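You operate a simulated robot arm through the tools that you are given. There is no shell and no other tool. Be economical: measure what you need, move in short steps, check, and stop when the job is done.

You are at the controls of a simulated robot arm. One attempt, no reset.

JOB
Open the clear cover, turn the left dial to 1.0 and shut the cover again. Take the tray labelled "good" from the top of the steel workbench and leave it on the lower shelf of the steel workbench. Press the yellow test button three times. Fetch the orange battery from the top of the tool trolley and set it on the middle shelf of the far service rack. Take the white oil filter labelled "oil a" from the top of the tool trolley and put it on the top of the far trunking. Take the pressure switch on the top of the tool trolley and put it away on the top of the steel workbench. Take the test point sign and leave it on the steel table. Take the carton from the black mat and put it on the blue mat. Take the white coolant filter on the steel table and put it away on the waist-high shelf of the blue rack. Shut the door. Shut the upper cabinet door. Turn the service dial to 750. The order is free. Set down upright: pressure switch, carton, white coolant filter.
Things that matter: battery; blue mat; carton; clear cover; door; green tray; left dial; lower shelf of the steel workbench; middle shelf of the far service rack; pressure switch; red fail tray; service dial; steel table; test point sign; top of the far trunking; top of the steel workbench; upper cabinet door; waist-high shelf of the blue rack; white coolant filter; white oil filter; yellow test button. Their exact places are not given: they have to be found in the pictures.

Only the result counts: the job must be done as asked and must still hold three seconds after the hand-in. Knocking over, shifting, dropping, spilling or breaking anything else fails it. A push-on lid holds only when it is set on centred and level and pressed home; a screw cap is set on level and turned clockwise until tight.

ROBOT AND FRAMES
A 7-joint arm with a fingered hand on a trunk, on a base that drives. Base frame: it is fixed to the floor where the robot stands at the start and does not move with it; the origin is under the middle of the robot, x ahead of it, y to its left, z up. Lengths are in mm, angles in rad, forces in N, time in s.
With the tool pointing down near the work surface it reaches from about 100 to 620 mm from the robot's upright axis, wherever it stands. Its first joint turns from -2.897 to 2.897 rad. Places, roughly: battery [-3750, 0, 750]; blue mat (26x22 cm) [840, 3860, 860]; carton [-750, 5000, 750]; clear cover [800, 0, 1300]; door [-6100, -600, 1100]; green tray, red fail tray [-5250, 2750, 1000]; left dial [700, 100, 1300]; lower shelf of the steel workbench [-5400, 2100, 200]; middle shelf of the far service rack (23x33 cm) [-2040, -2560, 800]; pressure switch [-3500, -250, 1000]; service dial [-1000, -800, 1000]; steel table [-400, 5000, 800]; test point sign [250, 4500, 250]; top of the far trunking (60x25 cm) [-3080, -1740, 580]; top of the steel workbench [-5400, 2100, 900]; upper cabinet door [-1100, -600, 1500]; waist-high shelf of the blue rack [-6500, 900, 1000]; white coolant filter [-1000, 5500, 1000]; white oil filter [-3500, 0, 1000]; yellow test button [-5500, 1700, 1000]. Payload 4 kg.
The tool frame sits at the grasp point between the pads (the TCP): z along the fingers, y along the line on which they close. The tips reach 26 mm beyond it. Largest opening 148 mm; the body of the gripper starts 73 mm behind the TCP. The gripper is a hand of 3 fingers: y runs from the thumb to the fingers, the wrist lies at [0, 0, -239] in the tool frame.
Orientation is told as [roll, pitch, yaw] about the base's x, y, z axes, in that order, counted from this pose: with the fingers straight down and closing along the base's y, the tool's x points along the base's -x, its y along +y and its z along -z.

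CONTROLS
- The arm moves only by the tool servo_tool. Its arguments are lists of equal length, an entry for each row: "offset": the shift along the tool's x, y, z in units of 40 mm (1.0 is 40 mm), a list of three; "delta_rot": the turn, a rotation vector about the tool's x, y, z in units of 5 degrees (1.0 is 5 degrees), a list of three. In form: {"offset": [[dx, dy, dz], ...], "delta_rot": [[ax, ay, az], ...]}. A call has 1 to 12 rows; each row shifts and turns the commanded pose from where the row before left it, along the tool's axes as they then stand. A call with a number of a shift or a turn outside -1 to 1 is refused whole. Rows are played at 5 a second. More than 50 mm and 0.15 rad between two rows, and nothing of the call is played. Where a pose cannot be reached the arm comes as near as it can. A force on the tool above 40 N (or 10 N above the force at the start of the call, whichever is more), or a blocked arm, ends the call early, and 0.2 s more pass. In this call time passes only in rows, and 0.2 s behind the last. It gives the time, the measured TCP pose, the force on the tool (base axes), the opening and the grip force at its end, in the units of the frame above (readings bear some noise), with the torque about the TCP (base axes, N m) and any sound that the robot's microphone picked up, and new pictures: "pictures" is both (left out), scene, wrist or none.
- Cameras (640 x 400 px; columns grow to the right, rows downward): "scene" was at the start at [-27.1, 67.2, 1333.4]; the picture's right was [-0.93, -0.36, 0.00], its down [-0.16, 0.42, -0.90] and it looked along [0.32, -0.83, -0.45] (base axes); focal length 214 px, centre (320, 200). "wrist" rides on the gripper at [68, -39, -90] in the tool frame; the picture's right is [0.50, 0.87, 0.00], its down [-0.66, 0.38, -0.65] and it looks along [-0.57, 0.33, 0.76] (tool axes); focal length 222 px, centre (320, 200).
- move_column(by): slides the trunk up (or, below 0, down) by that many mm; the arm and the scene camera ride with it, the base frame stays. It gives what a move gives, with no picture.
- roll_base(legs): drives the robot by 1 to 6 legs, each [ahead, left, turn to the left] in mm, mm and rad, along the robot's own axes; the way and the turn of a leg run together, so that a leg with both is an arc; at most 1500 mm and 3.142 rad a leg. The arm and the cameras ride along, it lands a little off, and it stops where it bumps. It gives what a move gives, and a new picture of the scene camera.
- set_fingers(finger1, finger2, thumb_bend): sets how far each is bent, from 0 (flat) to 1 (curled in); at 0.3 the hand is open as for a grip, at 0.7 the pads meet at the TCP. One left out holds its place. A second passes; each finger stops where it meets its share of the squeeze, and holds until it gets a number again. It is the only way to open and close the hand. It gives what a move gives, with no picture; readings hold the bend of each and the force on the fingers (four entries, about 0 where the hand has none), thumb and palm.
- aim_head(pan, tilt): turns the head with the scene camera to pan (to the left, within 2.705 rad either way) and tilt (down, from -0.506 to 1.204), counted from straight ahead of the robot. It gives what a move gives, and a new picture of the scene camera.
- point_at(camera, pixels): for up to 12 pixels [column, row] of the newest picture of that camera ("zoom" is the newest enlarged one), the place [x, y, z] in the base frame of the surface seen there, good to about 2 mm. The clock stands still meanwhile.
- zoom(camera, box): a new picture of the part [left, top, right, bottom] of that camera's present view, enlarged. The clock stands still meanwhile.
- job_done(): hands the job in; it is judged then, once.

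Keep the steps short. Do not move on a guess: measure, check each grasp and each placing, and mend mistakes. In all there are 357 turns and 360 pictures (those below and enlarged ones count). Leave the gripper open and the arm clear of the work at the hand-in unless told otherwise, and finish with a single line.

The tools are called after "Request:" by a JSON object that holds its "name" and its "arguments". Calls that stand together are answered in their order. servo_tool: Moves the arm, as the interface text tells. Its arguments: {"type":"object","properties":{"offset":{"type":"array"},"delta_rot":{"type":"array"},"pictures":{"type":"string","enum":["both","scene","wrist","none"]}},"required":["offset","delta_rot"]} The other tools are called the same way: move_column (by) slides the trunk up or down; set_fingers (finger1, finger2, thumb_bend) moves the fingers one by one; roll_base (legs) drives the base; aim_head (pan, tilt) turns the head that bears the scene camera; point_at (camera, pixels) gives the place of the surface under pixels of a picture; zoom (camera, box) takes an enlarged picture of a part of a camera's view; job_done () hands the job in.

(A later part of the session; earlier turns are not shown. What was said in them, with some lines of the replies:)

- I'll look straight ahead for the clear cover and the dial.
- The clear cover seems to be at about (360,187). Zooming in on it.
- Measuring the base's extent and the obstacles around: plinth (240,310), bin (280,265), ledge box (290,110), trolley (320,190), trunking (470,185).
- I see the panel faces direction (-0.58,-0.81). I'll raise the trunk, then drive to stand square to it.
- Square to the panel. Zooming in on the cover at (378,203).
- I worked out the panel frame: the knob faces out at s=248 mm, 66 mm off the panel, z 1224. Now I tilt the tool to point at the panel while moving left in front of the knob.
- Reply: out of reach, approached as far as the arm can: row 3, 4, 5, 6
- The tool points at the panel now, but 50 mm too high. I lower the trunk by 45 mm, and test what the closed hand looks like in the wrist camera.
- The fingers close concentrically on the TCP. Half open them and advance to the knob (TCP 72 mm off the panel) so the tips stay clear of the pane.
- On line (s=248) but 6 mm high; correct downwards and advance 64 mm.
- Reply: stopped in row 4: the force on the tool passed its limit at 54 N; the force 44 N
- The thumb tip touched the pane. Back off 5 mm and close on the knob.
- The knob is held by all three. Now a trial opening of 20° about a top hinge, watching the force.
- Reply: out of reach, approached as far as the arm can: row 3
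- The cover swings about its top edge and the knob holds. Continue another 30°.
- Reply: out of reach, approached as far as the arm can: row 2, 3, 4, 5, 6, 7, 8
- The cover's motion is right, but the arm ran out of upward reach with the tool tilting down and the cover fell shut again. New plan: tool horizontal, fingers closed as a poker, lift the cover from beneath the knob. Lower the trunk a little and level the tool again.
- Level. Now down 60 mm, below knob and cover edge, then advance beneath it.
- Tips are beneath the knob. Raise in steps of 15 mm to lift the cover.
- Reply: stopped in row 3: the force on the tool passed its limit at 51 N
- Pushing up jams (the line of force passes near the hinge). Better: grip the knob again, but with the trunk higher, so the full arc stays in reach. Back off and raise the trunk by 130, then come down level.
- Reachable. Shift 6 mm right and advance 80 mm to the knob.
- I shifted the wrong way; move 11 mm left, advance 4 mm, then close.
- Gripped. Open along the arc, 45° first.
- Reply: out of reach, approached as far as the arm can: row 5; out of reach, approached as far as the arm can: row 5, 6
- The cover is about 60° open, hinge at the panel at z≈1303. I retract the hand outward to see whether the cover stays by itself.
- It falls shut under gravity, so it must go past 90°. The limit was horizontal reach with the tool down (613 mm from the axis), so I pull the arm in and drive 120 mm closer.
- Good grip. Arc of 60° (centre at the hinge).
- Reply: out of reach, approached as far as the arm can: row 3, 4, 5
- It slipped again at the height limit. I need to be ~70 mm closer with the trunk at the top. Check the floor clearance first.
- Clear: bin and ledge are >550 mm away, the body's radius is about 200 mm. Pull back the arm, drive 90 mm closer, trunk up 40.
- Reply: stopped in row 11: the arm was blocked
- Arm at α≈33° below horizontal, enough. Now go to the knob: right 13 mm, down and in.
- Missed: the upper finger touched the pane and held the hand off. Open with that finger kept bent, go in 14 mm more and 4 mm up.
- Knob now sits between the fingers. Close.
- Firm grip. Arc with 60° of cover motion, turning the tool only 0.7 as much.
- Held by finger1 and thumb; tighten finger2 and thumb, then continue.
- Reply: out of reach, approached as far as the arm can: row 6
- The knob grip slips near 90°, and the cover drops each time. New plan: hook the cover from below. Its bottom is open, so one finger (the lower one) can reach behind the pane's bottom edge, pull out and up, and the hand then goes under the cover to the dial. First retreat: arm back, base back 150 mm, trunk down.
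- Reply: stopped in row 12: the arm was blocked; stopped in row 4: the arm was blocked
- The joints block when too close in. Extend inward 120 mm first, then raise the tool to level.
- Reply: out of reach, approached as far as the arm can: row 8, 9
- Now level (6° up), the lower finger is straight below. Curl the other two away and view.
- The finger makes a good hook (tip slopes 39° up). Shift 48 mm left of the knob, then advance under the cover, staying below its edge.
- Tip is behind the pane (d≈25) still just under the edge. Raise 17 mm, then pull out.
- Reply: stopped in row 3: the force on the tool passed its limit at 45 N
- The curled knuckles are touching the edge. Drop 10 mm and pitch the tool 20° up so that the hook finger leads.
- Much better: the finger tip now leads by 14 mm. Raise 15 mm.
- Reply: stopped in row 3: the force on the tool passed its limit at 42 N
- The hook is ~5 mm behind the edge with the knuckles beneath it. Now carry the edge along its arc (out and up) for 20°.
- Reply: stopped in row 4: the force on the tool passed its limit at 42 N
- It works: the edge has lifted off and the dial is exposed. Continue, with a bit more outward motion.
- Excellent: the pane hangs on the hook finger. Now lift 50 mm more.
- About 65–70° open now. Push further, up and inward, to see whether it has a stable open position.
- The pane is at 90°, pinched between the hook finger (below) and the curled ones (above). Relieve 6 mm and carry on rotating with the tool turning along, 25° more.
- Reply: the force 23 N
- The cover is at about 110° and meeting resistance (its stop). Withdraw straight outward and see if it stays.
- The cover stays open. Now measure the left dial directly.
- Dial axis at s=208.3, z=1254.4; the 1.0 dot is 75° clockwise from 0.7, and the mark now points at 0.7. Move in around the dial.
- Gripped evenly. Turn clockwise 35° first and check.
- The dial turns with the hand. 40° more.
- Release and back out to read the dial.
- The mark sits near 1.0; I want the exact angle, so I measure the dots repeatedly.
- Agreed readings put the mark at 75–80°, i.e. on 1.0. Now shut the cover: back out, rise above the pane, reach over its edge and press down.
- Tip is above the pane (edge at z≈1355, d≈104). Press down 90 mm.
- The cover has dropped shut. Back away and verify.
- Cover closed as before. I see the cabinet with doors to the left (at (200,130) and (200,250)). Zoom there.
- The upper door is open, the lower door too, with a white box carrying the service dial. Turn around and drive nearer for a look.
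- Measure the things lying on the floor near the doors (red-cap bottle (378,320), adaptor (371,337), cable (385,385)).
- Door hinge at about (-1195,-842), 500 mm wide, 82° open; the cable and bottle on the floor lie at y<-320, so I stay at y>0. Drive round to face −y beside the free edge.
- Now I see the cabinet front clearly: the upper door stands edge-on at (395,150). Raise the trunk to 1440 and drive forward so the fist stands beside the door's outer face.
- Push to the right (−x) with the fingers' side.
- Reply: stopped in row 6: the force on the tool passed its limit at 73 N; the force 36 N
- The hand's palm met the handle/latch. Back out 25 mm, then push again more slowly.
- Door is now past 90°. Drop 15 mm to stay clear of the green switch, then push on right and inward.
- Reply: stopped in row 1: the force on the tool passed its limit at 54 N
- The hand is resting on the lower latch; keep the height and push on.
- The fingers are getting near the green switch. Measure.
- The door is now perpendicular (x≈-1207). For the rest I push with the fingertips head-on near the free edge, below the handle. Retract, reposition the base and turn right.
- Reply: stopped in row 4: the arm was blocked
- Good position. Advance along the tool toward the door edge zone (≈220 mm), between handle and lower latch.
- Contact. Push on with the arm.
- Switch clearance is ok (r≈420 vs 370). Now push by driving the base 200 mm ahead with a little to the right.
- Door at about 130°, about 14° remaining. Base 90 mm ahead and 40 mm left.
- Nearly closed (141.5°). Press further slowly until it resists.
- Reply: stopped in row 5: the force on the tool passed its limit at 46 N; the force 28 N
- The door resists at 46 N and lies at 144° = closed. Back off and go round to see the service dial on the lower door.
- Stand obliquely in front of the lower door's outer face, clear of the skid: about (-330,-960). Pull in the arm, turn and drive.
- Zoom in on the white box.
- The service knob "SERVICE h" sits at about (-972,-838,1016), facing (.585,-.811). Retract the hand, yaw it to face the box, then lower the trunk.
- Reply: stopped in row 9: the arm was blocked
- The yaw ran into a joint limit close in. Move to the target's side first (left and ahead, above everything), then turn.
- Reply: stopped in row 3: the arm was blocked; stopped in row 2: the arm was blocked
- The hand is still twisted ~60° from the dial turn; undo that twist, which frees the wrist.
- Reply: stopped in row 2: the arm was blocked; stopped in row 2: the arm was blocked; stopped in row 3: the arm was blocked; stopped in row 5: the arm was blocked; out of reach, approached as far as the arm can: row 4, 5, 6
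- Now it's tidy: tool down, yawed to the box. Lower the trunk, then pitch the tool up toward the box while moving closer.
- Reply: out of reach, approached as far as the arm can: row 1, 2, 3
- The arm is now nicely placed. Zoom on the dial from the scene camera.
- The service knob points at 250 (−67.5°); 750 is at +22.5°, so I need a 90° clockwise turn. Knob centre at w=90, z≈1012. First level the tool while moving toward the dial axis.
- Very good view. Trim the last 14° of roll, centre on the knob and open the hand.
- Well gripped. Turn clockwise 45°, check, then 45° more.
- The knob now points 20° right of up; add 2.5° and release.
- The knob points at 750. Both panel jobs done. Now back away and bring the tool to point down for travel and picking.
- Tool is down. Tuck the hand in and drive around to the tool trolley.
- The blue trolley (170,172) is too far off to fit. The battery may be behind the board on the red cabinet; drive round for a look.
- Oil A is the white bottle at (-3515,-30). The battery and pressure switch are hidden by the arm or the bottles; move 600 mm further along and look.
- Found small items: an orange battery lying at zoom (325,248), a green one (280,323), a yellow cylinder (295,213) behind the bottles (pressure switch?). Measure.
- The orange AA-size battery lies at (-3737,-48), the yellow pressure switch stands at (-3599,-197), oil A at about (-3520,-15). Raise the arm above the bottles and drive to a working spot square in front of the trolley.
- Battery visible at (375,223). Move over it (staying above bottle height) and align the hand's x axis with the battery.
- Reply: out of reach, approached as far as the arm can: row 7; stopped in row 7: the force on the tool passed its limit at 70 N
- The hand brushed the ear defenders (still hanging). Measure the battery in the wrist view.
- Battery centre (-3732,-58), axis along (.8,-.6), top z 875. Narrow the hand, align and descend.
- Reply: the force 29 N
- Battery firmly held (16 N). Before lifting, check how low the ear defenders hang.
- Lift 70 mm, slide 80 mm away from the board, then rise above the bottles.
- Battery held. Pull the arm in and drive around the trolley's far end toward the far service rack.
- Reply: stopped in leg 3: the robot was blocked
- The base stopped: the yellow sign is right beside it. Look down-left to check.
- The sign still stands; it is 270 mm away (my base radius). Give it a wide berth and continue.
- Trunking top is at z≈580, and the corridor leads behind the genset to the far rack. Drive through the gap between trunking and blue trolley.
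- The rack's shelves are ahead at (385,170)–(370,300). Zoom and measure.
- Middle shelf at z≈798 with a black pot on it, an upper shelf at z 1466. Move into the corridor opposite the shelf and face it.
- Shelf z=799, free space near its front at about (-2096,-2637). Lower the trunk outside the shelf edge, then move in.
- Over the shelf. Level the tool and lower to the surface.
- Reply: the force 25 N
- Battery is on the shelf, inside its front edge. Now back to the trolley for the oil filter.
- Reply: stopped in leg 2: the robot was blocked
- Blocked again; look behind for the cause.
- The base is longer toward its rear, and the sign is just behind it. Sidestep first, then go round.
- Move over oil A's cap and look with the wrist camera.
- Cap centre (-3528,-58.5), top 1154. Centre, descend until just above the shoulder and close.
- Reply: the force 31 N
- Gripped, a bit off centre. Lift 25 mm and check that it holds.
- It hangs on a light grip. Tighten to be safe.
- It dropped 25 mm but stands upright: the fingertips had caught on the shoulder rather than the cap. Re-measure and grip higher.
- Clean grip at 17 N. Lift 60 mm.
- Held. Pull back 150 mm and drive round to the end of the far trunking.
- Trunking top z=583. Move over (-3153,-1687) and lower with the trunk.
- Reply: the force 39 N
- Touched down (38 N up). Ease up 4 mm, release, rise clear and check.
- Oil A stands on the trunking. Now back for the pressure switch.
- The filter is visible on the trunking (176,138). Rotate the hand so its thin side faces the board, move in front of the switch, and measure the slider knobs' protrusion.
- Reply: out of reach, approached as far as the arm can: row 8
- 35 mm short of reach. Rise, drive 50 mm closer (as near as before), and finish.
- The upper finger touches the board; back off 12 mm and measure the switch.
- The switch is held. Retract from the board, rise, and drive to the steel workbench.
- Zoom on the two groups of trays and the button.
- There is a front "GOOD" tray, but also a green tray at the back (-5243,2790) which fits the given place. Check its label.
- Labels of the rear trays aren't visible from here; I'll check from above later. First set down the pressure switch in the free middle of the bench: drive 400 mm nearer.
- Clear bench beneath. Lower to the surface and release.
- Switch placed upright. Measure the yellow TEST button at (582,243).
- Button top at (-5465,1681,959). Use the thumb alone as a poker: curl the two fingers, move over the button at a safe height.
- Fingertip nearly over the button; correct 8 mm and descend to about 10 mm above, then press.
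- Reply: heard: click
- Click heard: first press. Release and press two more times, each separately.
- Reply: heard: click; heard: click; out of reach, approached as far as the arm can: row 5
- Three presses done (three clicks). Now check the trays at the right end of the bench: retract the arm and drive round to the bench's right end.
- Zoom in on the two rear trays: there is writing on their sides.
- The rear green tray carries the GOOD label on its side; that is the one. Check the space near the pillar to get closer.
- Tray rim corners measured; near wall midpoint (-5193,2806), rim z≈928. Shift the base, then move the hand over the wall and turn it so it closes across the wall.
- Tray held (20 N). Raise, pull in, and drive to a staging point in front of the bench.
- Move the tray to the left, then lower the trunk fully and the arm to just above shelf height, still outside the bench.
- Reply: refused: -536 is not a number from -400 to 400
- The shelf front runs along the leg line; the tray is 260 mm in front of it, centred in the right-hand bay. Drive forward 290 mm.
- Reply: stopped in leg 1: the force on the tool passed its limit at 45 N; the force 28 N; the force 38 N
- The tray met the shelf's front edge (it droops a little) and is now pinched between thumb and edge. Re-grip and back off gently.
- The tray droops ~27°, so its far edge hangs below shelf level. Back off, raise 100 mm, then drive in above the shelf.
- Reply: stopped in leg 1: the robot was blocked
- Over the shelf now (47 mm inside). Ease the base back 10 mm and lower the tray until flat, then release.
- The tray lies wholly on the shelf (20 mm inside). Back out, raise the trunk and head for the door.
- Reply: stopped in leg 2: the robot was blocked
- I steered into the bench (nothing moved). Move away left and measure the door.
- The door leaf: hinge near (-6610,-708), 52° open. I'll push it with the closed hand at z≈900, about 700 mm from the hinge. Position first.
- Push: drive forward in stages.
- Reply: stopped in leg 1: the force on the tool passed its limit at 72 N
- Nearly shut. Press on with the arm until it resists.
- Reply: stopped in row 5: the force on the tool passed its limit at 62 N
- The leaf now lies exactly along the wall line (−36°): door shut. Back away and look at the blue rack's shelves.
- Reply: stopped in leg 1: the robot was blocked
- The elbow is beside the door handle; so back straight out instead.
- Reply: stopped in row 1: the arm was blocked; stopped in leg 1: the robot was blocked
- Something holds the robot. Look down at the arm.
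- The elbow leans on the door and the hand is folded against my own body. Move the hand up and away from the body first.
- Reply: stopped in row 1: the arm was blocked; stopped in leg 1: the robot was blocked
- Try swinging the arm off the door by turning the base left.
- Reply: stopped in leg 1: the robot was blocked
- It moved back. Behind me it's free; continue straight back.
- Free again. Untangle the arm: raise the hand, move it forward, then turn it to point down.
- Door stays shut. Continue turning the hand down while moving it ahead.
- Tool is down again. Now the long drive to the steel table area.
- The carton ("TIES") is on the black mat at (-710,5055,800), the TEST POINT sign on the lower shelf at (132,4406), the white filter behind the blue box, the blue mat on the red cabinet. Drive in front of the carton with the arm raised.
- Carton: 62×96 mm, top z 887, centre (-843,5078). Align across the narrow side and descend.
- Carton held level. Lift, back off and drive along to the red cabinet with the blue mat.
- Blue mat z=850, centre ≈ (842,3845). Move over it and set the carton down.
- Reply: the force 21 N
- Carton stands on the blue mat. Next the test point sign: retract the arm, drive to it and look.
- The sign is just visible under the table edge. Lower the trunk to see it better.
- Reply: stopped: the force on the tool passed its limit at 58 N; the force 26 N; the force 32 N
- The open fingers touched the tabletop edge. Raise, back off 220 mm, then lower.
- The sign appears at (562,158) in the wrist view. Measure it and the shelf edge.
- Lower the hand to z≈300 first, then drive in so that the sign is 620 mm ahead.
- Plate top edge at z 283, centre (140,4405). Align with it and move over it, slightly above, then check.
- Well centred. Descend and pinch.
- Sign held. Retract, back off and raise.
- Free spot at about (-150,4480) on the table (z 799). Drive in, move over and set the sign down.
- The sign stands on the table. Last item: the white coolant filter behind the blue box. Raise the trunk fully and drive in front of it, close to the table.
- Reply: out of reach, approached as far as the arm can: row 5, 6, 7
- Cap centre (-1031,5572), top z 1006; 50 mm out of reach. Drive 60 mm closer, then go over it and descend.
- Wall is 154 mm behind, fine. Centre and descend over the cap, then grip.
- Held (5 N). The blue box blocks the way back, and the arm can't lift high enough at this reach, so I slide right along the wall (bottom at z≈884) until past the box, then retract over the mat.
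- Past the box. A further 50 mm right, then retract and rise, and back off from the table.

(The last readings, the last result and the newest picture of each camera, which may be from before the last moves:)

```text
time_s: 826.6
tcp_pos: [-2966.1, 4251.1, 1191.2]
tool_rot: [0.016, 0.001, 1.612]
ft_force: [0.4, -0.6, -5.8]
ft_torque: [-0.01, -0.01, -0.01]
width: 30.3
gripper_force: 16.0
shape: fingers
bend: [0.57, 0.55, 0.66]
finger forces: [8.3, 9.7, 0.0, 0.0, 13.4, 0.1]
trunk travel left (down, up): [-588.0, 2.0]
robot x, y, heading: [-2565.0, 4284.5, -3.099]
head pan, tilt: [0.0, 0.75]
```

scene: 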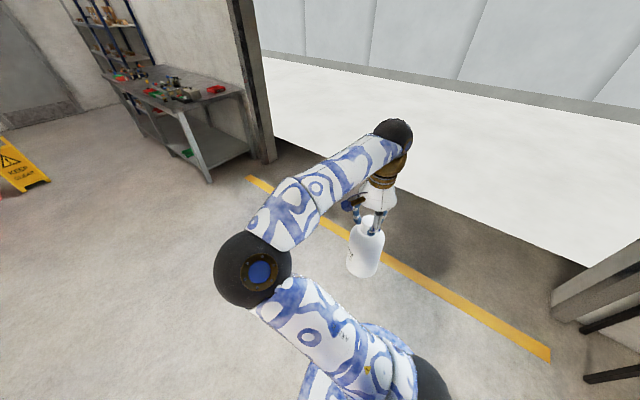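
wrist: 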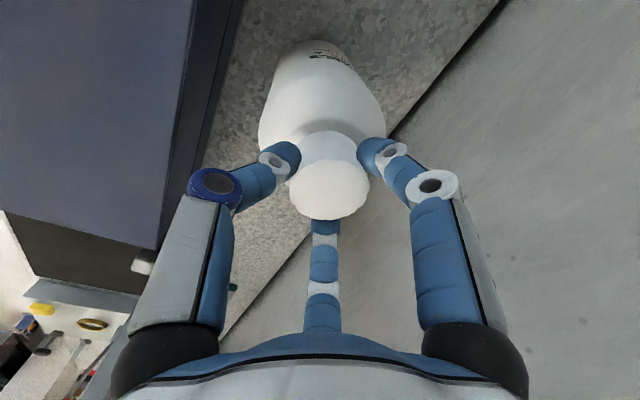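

Filter upright in the hand. Drive back to the blue rack.

Request:
{"name": "roll_base", "arguments": {"legs": [[0, 0, -0.67], [-117, 957, 0], [-117, 957, 0], [-58, 1441, 0], [349, 625, 0], [-11, 610, 0]]}}

Request:
{"name": "aim_head", "arguments": {"pan": 0.2, "tilt": 0.45}}

Request:
{"name": "point_at", "arguments": {"camera": "scene", "pixels": [[320, 200], [280, 160], [250, 200], [300, 240], [220, 160], [350, 200], [260, 240], [200, 200]]}}

```text
time_s: 851.4
tcp_pos: [-5611.5, 809.9, 1191.2]
tool_rot: [0.015, 0.001, 0.92]
ft_force: [-0.4, 0.3, -5.6]
ft_torque: [-0.03, 0.01, 0.0]
width: 30.1
gripper_force: 15.0
shape: fingers
bend: [0.57, 0.55, 0.66]
finger forces: [7.5, 9.7, 0.0, 0.0, 13.2, 0.0]
trunk travel left (down, up): [-588.0, 2.0]
robot x, y, heading: [-5282.4, 581.2, 2.493]
head pan, tilt: [0.0, 0.75]
```

scene: 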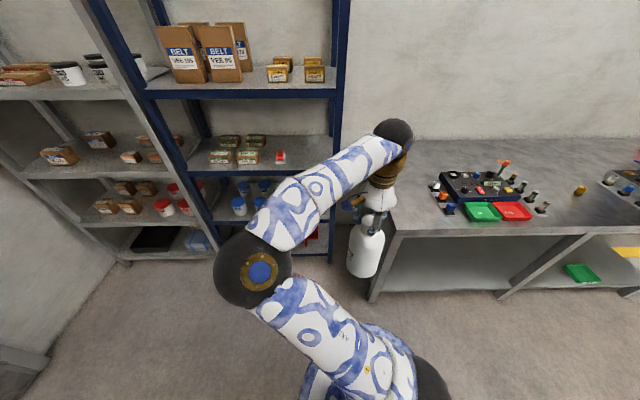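

```text
time_s: 852.2
tcp_pos: [-5611.6, 811.0, 1191.2]
tool_rot: [0.016, 0.001, 0.919]
ft_force: [-0.4, 0.1, -5.0]
ft_torque: [-0.01, 0.01, 0.01]
width: 30.2
gripper_force: 14.9
shape: fingers
bend: [0.57, 0.55, 0.66]
finger forces: [7.5, 9.8, 0.0, 0.0, 13.2, 0.1]
trunk travel left (down, up): [-588.0, 2.0]
robot x, y, heading: [-5280.1, 582.4, 2.492]
head pan, tilt: [0.201, 0.45]
```

scene: 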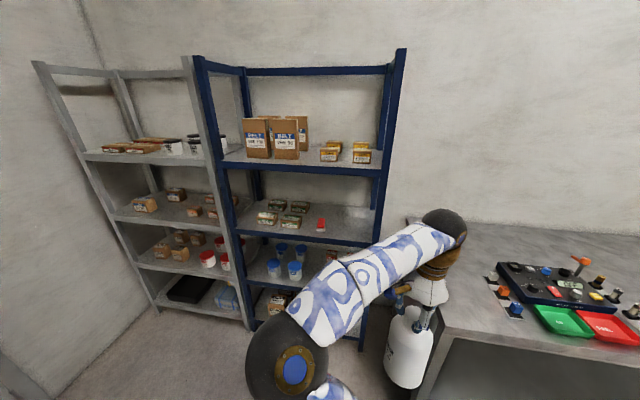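

```text
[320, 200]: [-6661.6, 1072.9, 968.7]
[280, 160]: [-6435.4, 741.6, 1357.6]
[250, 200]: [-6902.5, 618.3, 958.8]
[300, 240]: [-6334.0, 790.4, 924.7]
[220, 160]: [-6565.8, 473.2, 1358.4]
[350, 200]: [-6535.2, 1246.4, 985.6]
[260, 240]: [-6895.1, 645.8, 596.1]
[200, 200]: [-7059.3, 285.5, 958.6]
```

The waist-high shelf (2nd from top, z≈930) has another shelf 400 mm above, so a tool-down placement won't fit. I'll set the filter on the bench's free left end and regrip it from the side. Measure the bench's left end and the shelf.

Request:
{"name": "zoom", "arguments": {"camera": "scene", "box": [400, 200, 560, 330]}}

Request:
{"name": "point_at", "arguments": {"camera": "scene", "pixels": [[445, 235], [470, 245], [465, 275], [455, 300], [480, 300], [515, 310], [490, 280], [340, 215], [360, 225], [375, 175], [330, 240], [450, 330]]}}

```text
3.08 times, centred on (480, 265) of scene
```

zoom: 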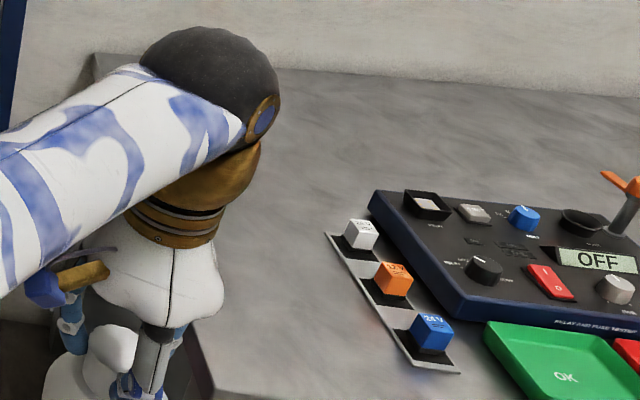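

```text
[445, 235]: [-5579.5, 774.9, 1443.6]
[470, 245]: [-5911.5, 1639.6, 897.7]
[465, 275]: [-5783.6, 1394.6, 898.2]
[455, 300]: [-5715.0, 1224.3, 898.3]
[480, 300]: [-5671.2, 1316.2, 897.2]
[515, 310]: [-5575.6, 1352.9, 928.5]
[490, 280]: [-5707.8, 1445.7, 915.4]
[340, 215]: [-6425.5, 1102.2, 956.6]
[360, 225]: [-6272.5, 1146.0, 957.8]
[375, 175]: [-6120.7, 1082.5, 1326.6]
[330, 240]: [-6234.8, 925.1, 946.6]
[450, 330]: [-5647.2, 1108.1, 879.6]
```

Place it at (-5700,1260) near the bench's left end.

Request:
{"name": "roll_base", "arguments": {"legs": [[185, -298, 0]]}}

Request:
{"name": "servo_tool", "arguments": {"offset": [[-0.04, 0.98, 0], [-0.04, 0.98, 0], [-0.04, 0.98, 0], [-0.03, 0.97, 0], [0, 0, 0.6], [0, 0, 0.6], [0, 0, 0.4], [0, 0, 0.2], [0, 0, 0.1]], "delta_rot": [[0, 0, 0], [0, 0, 0], [0, 0, 0], [0, 0, 0], [0, 0, 0], [0, 0, 0], [0, 0, 0], [0, 0, 0], [0, 0, 0]], "pictures": "scene"}}

```text
time_s: 854.5
tcp_pos: [-5575.2, 1160.2, 1190.5]
tool_rot: [0.016, 0.001, 0.916]
ft_force: [-0.3, 0.1, -5.4]
ft_torque: [-0.01, -0.03, -0.04]
width: 30.2
gripper_force: 15.4
shape: fingers
bend: [0.57, 0.55, 0.66]
finger forces: [7.4, 9.9, 0.0, 0.0, 13.2, 0.0]
trunk travel left (down, up): [-588.0, 2.0]
robot x, y, heading: [-5243.9, 929.8, 2.491]
head pan, tilt: [0.201, 0.45]
```

scene: 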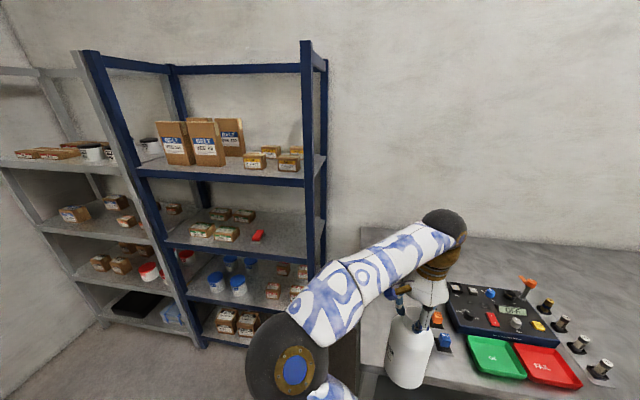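

```text
time_s: 856.5
tcp_pos: [-5694.1, 1259.9, 1118.0]
tool_rot: [0.016, 0.002, 0.917]
ft_force: [1.9, -1.1, 7.4]
ft_torque: [0.03, 0.01, -0.01]
width: 28.9
gripper_force: 17.3
shape: fingers
bend: [0.57, 0.55, 0.67]
finger forces: [7.9, 10.2, 0.0, 0.0, 15.8, 0.1]
trunk travel left (down, up): [-588.0, 2.0]
robot x, y, heading: [-5245.9, 927.0, 2.488]
head pan, tilt: [0.201, 0.45]
```

scene: 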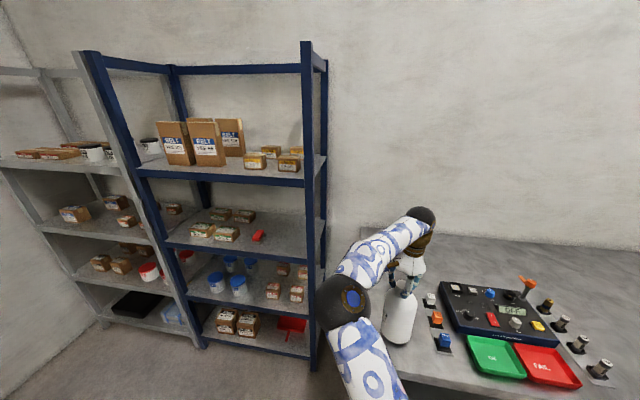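

Touched down. Release, rise, back away; then reconfigure the hand to level: lower trunk, unwind yaw, pitch up.

Request:
{"name": "set_fingers", "arguments": {"finger1": 0.42, "finger2": 0.42, "thumb_bend": 0.42}}

Request:
{"name": "servo_tool", "arguments": {"offset": [[0, 0, -0.6], [0, 0, -0.9], [0, 0, -0.9], [0, -0.7, -0.6], [0, -0.7, -0.6], [0, -0.3, -0.6]], "delta_rot": [[0, 0, 0], [0, 0, 0], [0, 0, 0], [0, 0, 0], [0, 0, 0], [0, 0, 0]], "pictures": "wrist"}}

Request:
{"name": "roll_base", "arguments": {"legs": [[-180, 0, 0]]}}

Request:
{"name": "move_column", "arguments": {"by": -280}}

```text
time_s: 857.5
tcp_pos: [-5694.4, 1260.4, 1117.6]
tool_rot: [0.017, 0.002, 0.916]
ft_force: [-0.5, 0.2, 1.1]
ft_torque: [0.01, -0.05, -0.03]
width: 88.0
gripper_force: 0.2
shape: fingers
bend: [0.42, 0.42, 0.42]
finger forces: [0.0, 0.0, 0.0, 0.0, 0.0, 0.0]
trunk travel left (down, up): [-588.0, 2.0]
robot x, y, heading: [-5242.1, 926.7, 2.484]
head pan, tilt: [0.201, 0.45]
```

```text
time_s: 858.9
tcp_pos: [-5638.1, 1215.9, 1285.4]
tool_rot: [0.015, 0.002, 0.917]
ft_force: [-0.3, 0.2, -0.1]
ft_torque: [0.0, -0.02, 0.04]
width: 88.0
gripper_force: 0.1
shape: fingers
bend: [0.42, 0.42, 0.42]
finger forces: [0.0, 0.1, 0.0, 0.0, 0.1, 0.1]
trunk travel left (down, up): [-588.0, 2.0]
robot x, y, heading: [-5245.5, 928.8, 2.489]
head pan, tilt: [0.201, 0.45]
```

wrist: 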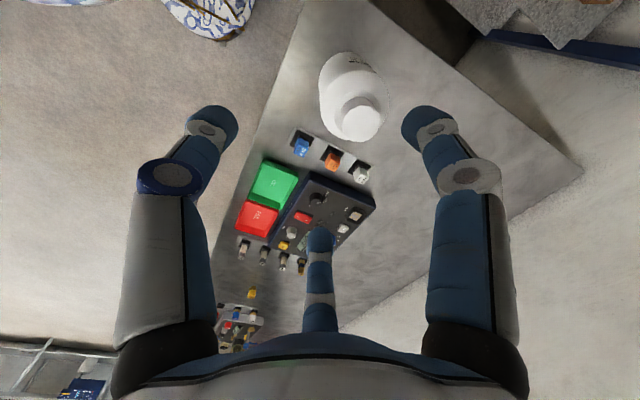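

```text
time_s: 860.4
tcp_pos: [-5495.2, 1107.7, 1285.4]
tool_rot: [0.016, 0.002, 0.915]
ft_force: [0.2, 0.6, 0.9]
ft_torque: [0.04, 0.0, -0.03]
width: 88.4
gripper_force: 0.0
shape: fingers
bend: [0.42, 0.42, 0.42]
finger forces: [0.0, 0.0, 0.0, 0.0, 0.0, 0.0]
trunk travel left (down, up): [-588.0, 2.0]
robot x, y, heading: [-5101.8, 817.7, 2.485]
head pan, tilt: [0.201, 0.45]
```

scene: 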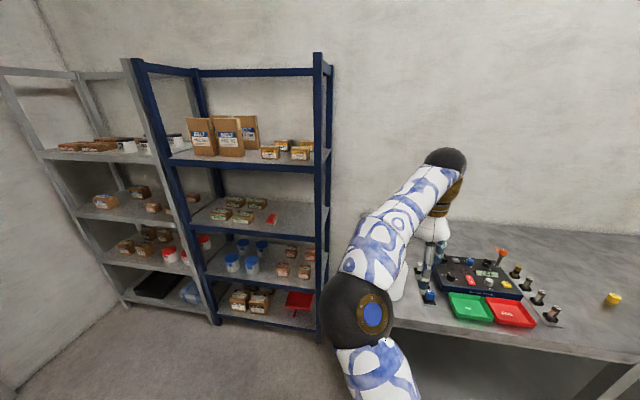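

```text
time_s: 863.2
tcp_pos: [-5494.6, 1107.0, 1005.1]
tool_rot: [0.016, 0.001, 0.912]
ft_force: [-0.2, -0.9, -0.3]
ft_torque: [0.04, -0.03, -0.05]
width: 88.2
gripper_force: 0.0
shape: fingers
bend: [0.42, 0.42, 0.42]
finger forces: [0.0, 0.0, 0.0, 0.0, 0.1, 0.1]
trunk travel left (down, up): [-308.0, 282.0]
robot x, y, heading: [-5104.6, 816.5, 2.485]
head pan, tilt: [0.201, 0.45]
```

Request:
{"name": "servo_tool", "arguments": {"offset": [[0, 0, 0], [0, 0, 0], [0, 0, 0], [0, 0, 0], [0, 0, 0], [0, 0, 0], [0, 0, 0], [0, 0, 0], [0, 0, 0], [0, 0, 0], [0, 0, 0], [0, 0, 0]], "delta_rot": [[0, 0, -1], [0, 0, -1], [0, 0, -1], [0, 0, -1], [0, 0, -1], [0, 0, -1], [0, 0, -1], [0, 0, -1], [0, 0, -1], [0, 0, -1], [0, 0, -1], [0, 0, -1]], "pictures": "none"}}

Request:
{"name": "servo_tool", "arguments": {"offset": [[0, 0, 0], [0, 0, 0], [0, 0, 0], [0, 0, 0], [0, 0, 0], [0, 0, 0], [0, 0, 0], [0, 0, 0], [0, 0, 0], [0, 0, 0], [0, 0, 0], [0, 0, 0]], "delta_rot": [[0, 0, -1], [0, 0, -1], [0, 0, -1], [0, 0, -1], [0, 0, -1], [0, 0, -1], [0, -1, 0], [0, -1, 0], [0, -1, 0], [0, -1, 0], [0, -1, 0], [0, -1, 0]], "pictures": "none"}}

Request:
{"name": "servo_tool", "arguments": {"offset": [[0, 0, 0.05], [0, 0, 0.05], [0, 0, 0.05], [0, 0, 0.05], [0, 0, 0.05], [0, 0, 0.05], [0, 0, 0.05], [0, 0, 0.05], [0, 0, 0.05], [0, 0, 0.05], [0, 0, 0.05], [0, 0, 0.05]], "delta_rot": [[0, -1, 0], [0, -1, 0], [0, -1, 0], [0, -1, 0], [0, -1, 0], [0, -1, 0], [0, -1, 0], [0, -1, 0], [0, -1, 0], [0, -1, 0], [0, -1, 0], [0, -1, 0]], "pictures": "scene"}}

```text
time_s: 865.8
tcp_pos: [-5494.5, 1109.1, 1005.3]
tool_rot: [0.009, -0.015, 1.963]
ft_force: [0.2, 0.5, -0.2]
ft_torque: [0.0, 0.0, 0.02]
width: 88.3
gripper_force: 0.1
shape: fingers
bend: [0.42, 0.42, 0.42]
finger forces: [0.0, 0.1, 0.0, 0.0, 0.1, 0.1]
trunk travel left (down, up): [-308.0, 282.0]
robot x, y, heading: [-5101.9, 816.7, 2.485]
head pan, tilt: [0.201, 0.45]
```

```text
time_s: 868.4
tcp_pos: [-5494.7, 1107.6, 1004.3]
tool_rot: [0.002, -0.541, 2.485]
ft_force: [0.4, -0.2, 0.5]
ft_torque: [-0.02, 0.01, -0.02]
width: 88.1
gripper_force: 0.1
shape: fingers
bend: [0.42, 0.42, 0.42]
finger forces: [0.1, 0.0, 0.0, 0.1, 0.1, 0.0]
trunk travel left (down, up): [-308.0, 282.0]
robot x, y, heading: [-5101.0, 818.8, 2.494]
head pan, tilt: [0.201, 0.45]
```

```text
time_s: 871.0
tcp_pos: [-5524.0, 1129.4, 1002.8]
tool_rot: [3.097, -1.555, -0.613]
ft_force: [0.4, 0.3, 0.4]
ft_torque: [0.02, -0.01, -0.01]
width: 88.1
gripper_force: 0.0
shape: fingers
bend: [0.42, 0.42, 0.42]
finger forces: [0.0, 0.1, 0.0, 0.0, 0.0, 0.0]
out of reach, approached as far as the arm can: row 11, 12
trunk travel left (down, up): [-308.0, 282.0]
robot x, y, heading: [-5102.3, 820.0, 2.493]
head pan, tilt: [0.201, 0.45]
```

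scene: 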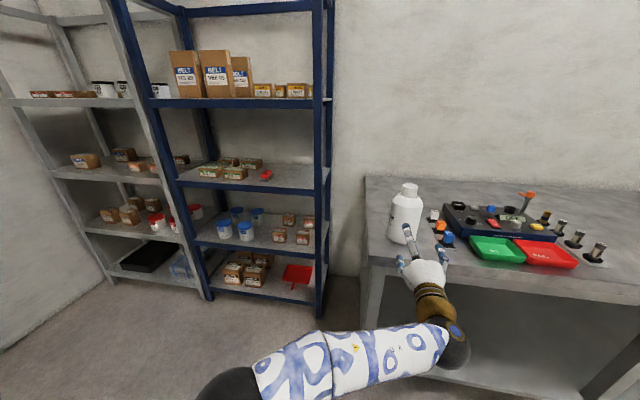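

Level. Measure the filter.

Request:
{"name": "point_at", "arguments": {"camera": "scene", "pixels": [[405, 186], [403, 212], [392, 212], [416, 212], [402, 235], [445, 240]]}}

Request:
{"name": "set_fingers", "arguments": {"finger1": 0.33, "finger2": 0.33, "thumb_bend": 0.33}}

```text
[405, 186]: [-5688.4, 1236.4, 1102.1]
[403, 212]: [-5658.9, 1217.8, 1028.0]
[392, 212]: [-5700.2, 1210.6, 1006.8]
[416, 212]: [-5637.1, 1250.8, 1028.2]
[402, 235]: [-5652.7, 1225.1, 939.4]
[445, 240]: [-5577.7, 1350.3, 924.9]
```

```text
time_s: 872.0
tcp_pos: [-5523.6, 1128.8, 1003.1]
tool_rot: [3.071, -1.557, -0.589]
ft_force: [-0.5, 0.2, -0.1]
ft_torque: [0.02, 0.01, 0.0]
width: 117.0
gripper_force: 0.0
shape: fingers
bend: [0.33, 0.33, 0.33]
finger forces: [0.1, 0.0, 0.0, 0.0, 0.1, 0.0]
trunk travel left (down, up): [-308.0, 282.0]
robot x, y, heading: [-5098.7, 817.3, 2.488]
head pan, tilt: [0.201, 0.45]
```

Request:
{"name": "servo_tool", "arguments": {"offset": [[0, 0.21, 0.7], [0, 0, 0.8], [0, 0, 0.8], [0, 0, 0.9], [0, 0, 0.9], [0, 0, 0.8]], "delta_rot": [[0, 0, 0], [0, 0, 0], [0, 0, 0], [0, 0, 0], [0, 0, 0], [0, 0, 0]], "pictures": "both"}}

```text
time_s: 873.4
tcp_pos: [-5685.6, 1243.0, 1006.4]
tool_rot: [3.051, -1.553, -0.566]
ft_force: [-0.1, -1.0, -0.3]
ft_torque: [-0.04, -0.01, 0.01]
width: 119.0
gripper_force: 0.2
shape: fingers
bend: [0.32, 0.33, 0.33]
finger forces: [0.8, 0.0, 0.0, 0.0, 0.0, 0.0]
trunk travel left (down, up): [-308.0, 282.0]
robot x, y, heading: [-5098.9, 821.0, 2.489]
head pan, tilt: [0.201, 0.45]
```

scene: 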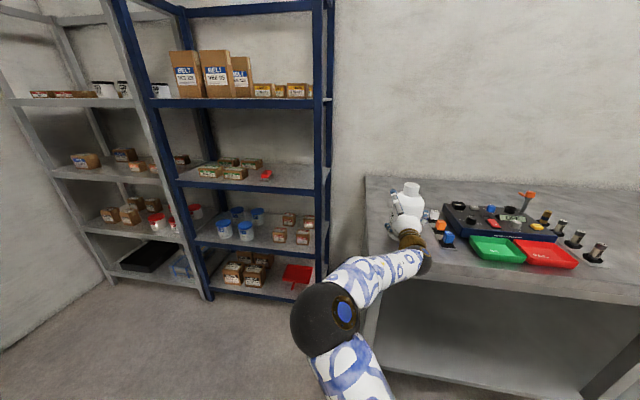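
wrist: 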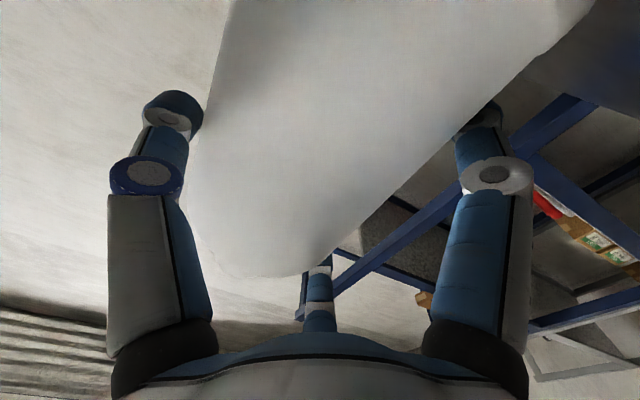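

The bottle is between the fingers. Close and lift a little.

Request:
{"name": "set_fingers", "arguments": {"finger1": 0.75, "finger2": 0.75, "thumb_bend": 0.75}}

Request:
{"name": "servo_tool", "arguments": {"offset": [[-0.2, 0, 0], [-0.4, 0, 0], [-0.5, 0, 0], [-0.5, 0, 0]], "delta_rot": [[0, 0, 0], [0, 0, 0], [0, 0, 0], [0, 0, 0]], "pictures": "scene"}}

Request:
{"name": "zoom", "arguments": {"camera": "scene", "box": [340, 140, 500, 280]}}

```text
time_s: 874.4
tcp_pos: [-5684.2, 1243.9, 1007.0]
tool_rot: [3.056, -1.555, -0.569]
ft_force: [1.5, 2.9, 3.7]
ft_torque: [0.07, 0.16, -0.09]
width: 111.6
gripper_force: 18.3
shape: fingers
bend: [0.34, 0.39, 0.42]
finger forces: [8.8, 9.1, 0.0, 0.0, 17.9, 0.0]
trunk travel left (down, up): [-308.0, 282.0]
robot x, y, heading: [-5100.3, 814.6, 2.486]
head pan, tilt: [0.201, 0.45]
```

```text
time_s: 875.4
tcp_pos: [-5684.3, 1242.7, 1071.1]
tool_rot: [3.075, -1.555, -0.591]
ft_force: [0.0, -0.2, -5.5]
ft_torque: [-0.12, -0.06, 0.02]
width: 109.9
gripper_force: 15.9
shape: fingers
bend: [0.34, 0.4, 0.43]
finger forces: [7.9, 8.7, 0.0, 0.0, 15.8, 0.0]
trunk travel left (down, up): [-308.0, 282.0]
robot x, y, heading: [-5101.7, 818.1, 2.487]
head pan, tilt: [0.201, 0.45]
```

scene: 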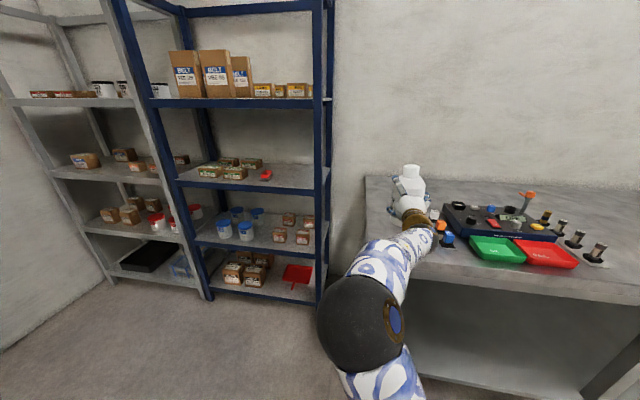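

```text
2.86 times, centred on (420, 210) of scene
```

zoom: 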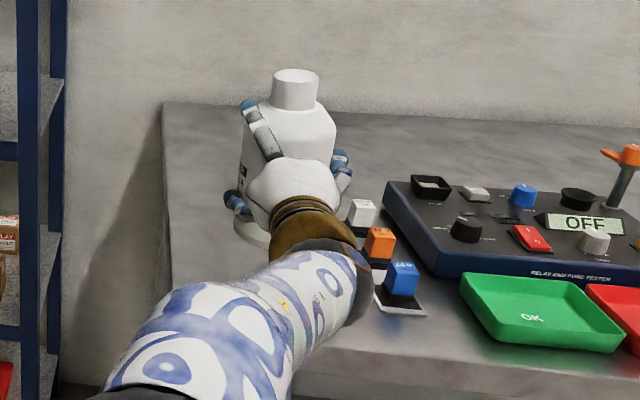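

Held upright (bottom = TCP − 108). Measure the waist-high shelf surface and its free area.

Request:
{"name": "point_at", "arguments": {"camera": "scene", "pixels": [[295, 178], [310, 180], [285, 186], [312, 170], [270, 183], [300, 188], [265, 175], [235, 173], [325, 200], [322, 100], [290, 165], [178, 180]]}}

Request:
{"name": "zoom", "arguments": {"camera": "scene", "box": [170, 80, 340, 210]}}

```text
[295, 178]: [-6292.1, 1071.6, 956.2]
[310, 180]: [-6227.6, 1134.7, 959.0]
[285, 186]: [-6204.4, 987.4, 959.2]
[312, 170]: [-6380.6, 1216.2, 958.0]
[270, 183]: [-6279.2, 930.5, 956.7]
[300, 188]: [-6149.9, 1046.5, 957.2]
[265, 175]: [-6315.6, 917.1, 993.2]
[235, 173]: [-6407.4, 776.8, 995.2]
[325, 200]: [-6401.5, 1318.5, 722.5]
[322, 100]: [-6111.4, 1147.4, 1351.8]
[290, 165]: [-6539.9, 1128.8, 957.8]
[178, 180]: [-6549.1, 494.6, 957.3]
```

```text
3.08 times, centred on (255, 145) of scene
```

zoom: 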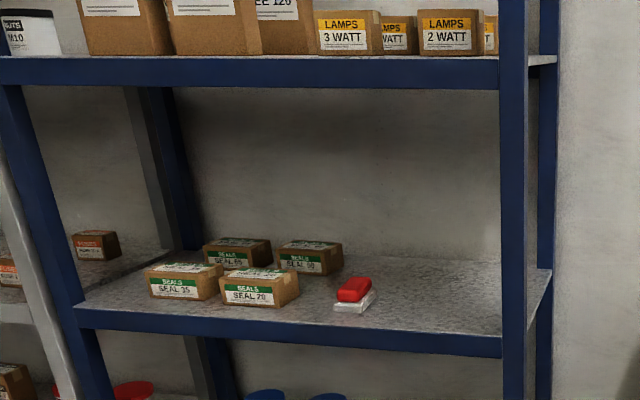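

Shelf z=957.5; target (-6266,1056), clear of the red item and the right post. Retract, drive in front of the rack.

Request:
{"name": "servo_tool", "arguments": {"offset": [[-0.3, 0, -0.4], [-0.3, 0, -0.8], [0, 0, -0.9], [0, 0, -0.9], [0, 0, -0.9], [0, 0, -0.9]], "delta_rot": [[0, 0, 0], [0, 0, 0], [0, 0, 0], [0, 0, 0], [0, 0, 0], [0, 0, 0]], "pictures": "none"}}

Request:
{"name": "roll_base", "arguments": {"legs": [[-250, 0, 0], [0, 503, 0], [640, 0, 0.025]]}}

Request:
{"name": "aim_head", "arguments": {"pan": 0.0, "tilt": 0.45}}

```text
time_s: 876.8
tcp_pos: [-5530.3, 1127.5, 1091.0]
tool_rot: [2.799, -1.557, -0.315]
ft_force: [-0.3, -0.1, -5.1]
ft_torque: [-0.12, -0.06, 0.01]
width: 109.6
gripper_force: 16.4
shape: fingers
bend: [0.34, 0.41, 0.43]
finger forces: [7.7, 8.8, 0.0, 0.0, 15.9, 0.0]
trunk travel left (down, up): [-308.0, 282.0]
robot x, y, heading: [-5100.8, 818.5, 2.486]
head pan, tilt: [0.201, 0.45]
```

```text
time_s: 884.3
tcp_pos: [-6155.8, 943.9, 1091.5]
tool_rot: [3.081, -1.554, -0.562]
ft_force: [0.4, 0.8, -5.7]
ft_torque: [-0.12, -0.08, 0.01]
width: 109.6
gripper_force: 16.3
shape: fingers
bend: [0.34, 0.41, 0.43]
finger forces: [7.7, 8.7, 0.0, 0.1, 15.8, 0.0]
trunk travel left (down, up): [-308.0, 282.0]
robot x, y, heading: [-5713.1, 649.4, 2.518]
head pan, tilt: [0.201, 0.45]
```

scene: 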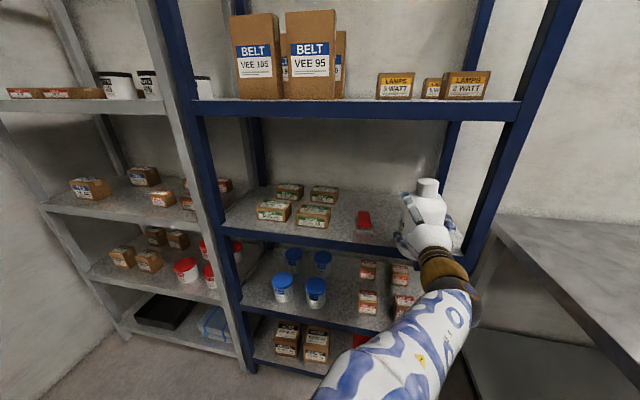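

```text
time_s: 885.0
tcp_pos: [-6154.0, 943.9, 1092.0]
tool_rot: [3.09, -1.555, -0.572]
ft_force: [-0.4, -0.4, -5.2]
ft_torque: [-0.12, -0.08, 0.0]
width: 109.7
gripper_force: 16.0
shape: fingers
bend: [0.34, 0.41, 0.43]
finger forces: [7.5, 8.7, 0.0, 0.1, 15.8, 0.0]
trunk travel left (down, up): [-308.0, 282.0]
robot x, y, heading: [-5718.4, 650.2, 2.517]
head pan, tilt: [0.0, 0.45]
```

scene: 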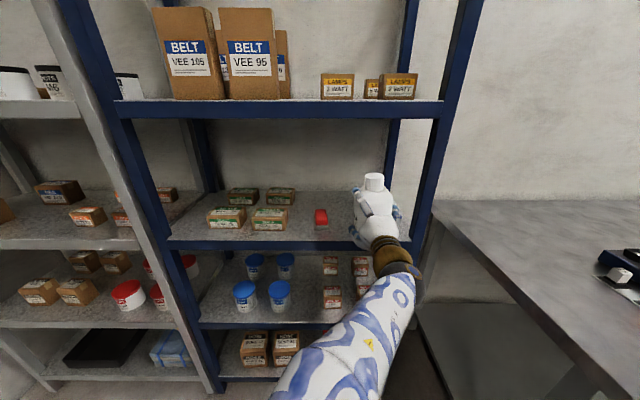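

Clear view. Shift 26 mm right, advance 156 mm, then lower.

Request:
{"name": "servo_tool", "arguments": {"offset": [[0, -0.65, 0], [0, 0, 0.8], [0, 0, 0.8], [0, 0, 0.8], [0, 0, 0.8], [0, 0, 0.7]], "delta_rot": [[0, 0, 0], [0, 0, 0], [0, 0, 0], [0, 0, 0], [0, 0, 0], [0, 0, 0]], "pictures": "scene"}}

Request:
{"name": "servo_tool", "arguments": {"offset": [[0.2, 0, 0], [0.15, 0, 0], [0.1, 0, 0], [0.1, 0, 0], [0.08, 0, 0], [0.06, 0, 0]], "delta_rot": [[0, 0, 0], [0, 0, 0], [0, 0, 0], [0, 0, 0], [0, 0, 0], [0, 0, 0]], "pictures": "none"}}

```text
time_s: 886.5
tcp_pos: [-6266.8, 1057.1, 1094.1]
tool_rot: [3.041, -1.554, -0.523]
ft_force: [0.3, 0.0, -3.9]
ft_torque: [-0.1, -0.06, -0.01]
width: 109.4
gripper_force: 15.8
shape: fingers
bend: [0.34, 0.41, 0.43]
finger forces: [7.8, 8.8, 0.1, 0.1, 16.0, 0.0]
trunk travel left (down, up): [-308.0, 282.0]
robot x, y, heading: [-5712.8, 651.7, 2.521]
head pan, tilt: [0.0, 0.45]
```

scene: 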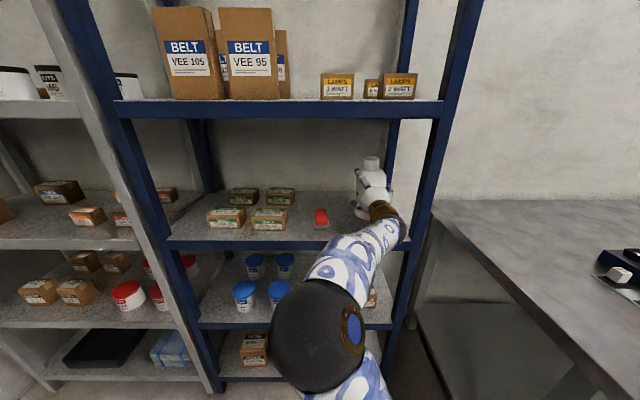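

```text
time_s: 887.9
tcp_pos: [-6265.0, 1057.1, 1068.2]
tool_rot: [3.061, -1.551, -0.545]
ft_force: [3.2, 3.4, 7.2]
ft_torque: [-0.03, 0.05, -0.07]
width: 109.4
gripper_force: 19.3
shape: fingers
bend: [0.35, 0.4, 0.42]
finger forces: [8.8, 9.5, 0.0, 0.0, 19.4, 0.0]
trunk travel left (down, up): [-308.0, 282.0]
robot x, y, heading: [-5715.7, 651.0, 2.518]
head pan, tilt: [0.0, 0.45]
```

Touchdown. Release and withdraw straight back.

Request:
{"name": "set_fingers", "arguments": {"finger1": 0.27, "finger2": 0.3, "thumb_bend": 0.32}}

Request:
{"name": "servo_tool", "arguments": {"offset": [[0, 0, -0.4], [0, 0, -0.7], [0, 0, -0.9], [0, 0, -0.9], [0, 0, -0.9], [0, 0, -0.9]], "delta_rot": [[0, 0, 0], [0, 0, 0], [0, 0, 0], [0, 0, 0], [0, 0, 0], [0, 0, 0]], "pictures": "both"}}

```text
time_s: 888.9
tcp_pos: [-6267.0, 1055.7, 1066.0]
tool_rot: [3.082, -1.557, -0.564]
ft_force: [0.0, -0.1, 0.1]
ft_torque: [0.0, 0.0, 0.03]
width: 126.4
gripper_force: 0.0
shape: fingers
bend: [0.27, 0.3, 0.32]
finger forces: [0.0, 0.1, 0.0, 0.1, 0.1, 0.1]
trunk travel left (down, up): [-308.0, 282.0]
robot x, y, heading: [-5717.3, 646.4, 2.522]
head pan, tilt: [0.0, 0.45]
```

```text
time_s: 890.2
tcp_pos: [-6114.6, 945.6, 1063.9]
tool_rot: [3.032, -1.557, -0.513]
ft_force: [0.1, 0.1, -0.8]
ft_torque: [-0.03, 0.01, 0.01]
width: 126.7
gripper_force: 0.1
shape: fingers
bend: [0.27, 0.3, 0.32]
finger forces: [0.1, 0.0, 0.1, 0.1, 0.0, 0.1]
trunk travel left (down, up): [-308.0, 282.0]
robot x, y, heading: [-5716.3, 649.0, 2.52]
head pan, tilt: [0.0, 0.45]
```

scene: 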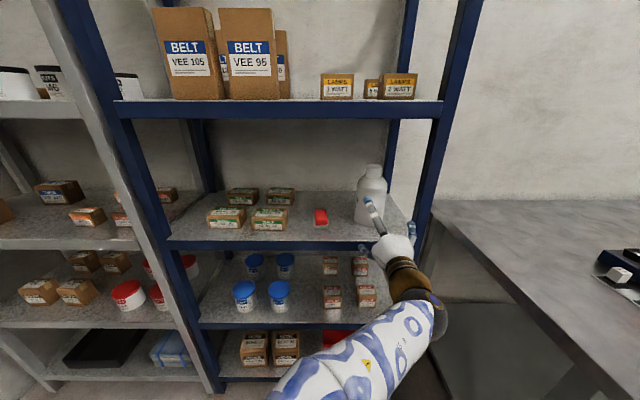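
wrist: 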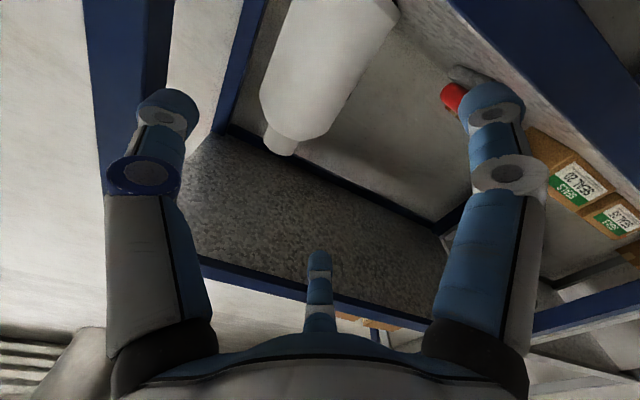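

The filter stands upright on the shelf. Back off clear of the rack and take a last look at the door.

Request:
{"name": "roll_base", "arguments": {"legs": [[-350, 0, 0]]}}

Request:
{"name": "aim_head", "arguments": {"pan": 1.6, "tilt": 0.2}}

Request:
{"name": "point_at", "arguments": {"camera": "scene", "pixels": [[320, 150], [280, 150], [360, 150], [400, 180], [250, 180], [320, 220]]}}

```text
time_s: 892.5
tcp_pos: [-5830.2, 739.9, 1063.3]
tool_rot: [3.077, -1.554, -0.555]
ft_force: [0.2, 0.3, -0.3]
ft_torque: [0.02, -0.02, 0.02]
width: 126.8
gripper_force: 0.1
shape: fingers
bend: [0.27, 0.3, 0.32]
finger forces: [0.0, 0.0, 0.1, 0.0, 0.0, 0.0]
trunk travel left (down, up): [-308.0, 282.0]
robot x, y, heading: [-5431.2, 445.9, 2.529]
head pan, tilt: [0.0, 0.45]
```

scene: 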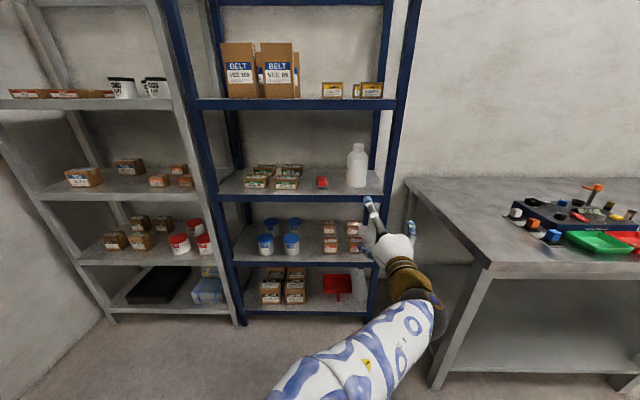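

```text
time_s: 894.2
tcp_pos: [-5830.7, 740.3, 1063.9]
tool_rot: [3.079, -1.553, -0.554]
ft_force: [0.6, 0.1, -0.2]
ft_torque: [-0.02, -0.03, 0.02]
width: 126.8
gripper_force: 0.0
shape: fingers
bend: [0.27, 0.3, 0.32]
finger forces: [0.0, 0.0, 0.0, 0.1, 0.1, 0.0]
trunk travel left (down, up): [-308.0, 282.0]
robot x, y, heading: [-5427.9, 446.4, 2.525]
head pan, tilt: [1.6, 0.201]
```

scene: 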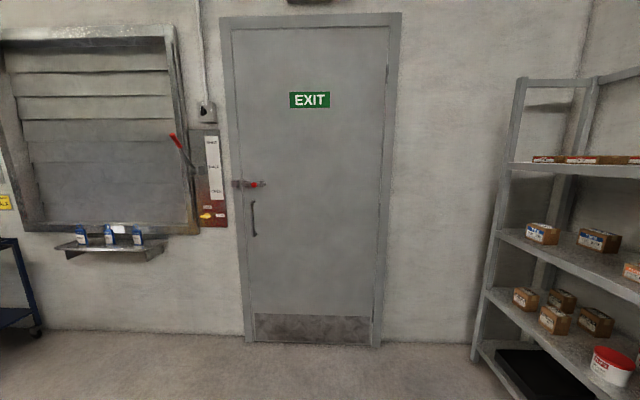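

```text
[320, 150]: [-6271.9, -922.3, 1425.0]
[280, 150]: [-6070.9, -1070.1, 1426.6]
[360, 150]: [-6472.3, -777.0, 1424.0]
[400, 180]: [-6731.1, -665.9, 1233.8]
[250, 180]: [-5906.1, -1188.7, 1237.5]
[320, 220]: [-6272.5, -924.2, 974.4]
```

The door is shut, the filter stands on its shelf, and the hand is open and clear of the work. Handing in.

Request:
{"name": "job_done", "arguments": {}}

```text
The job is handed in.
```

All twelve tasks are finished and handed in; along the way the hand brushed the ear defenders and the base stopped against the wet-floor sign and the steel workbench, and nothing looked moved afterwards.
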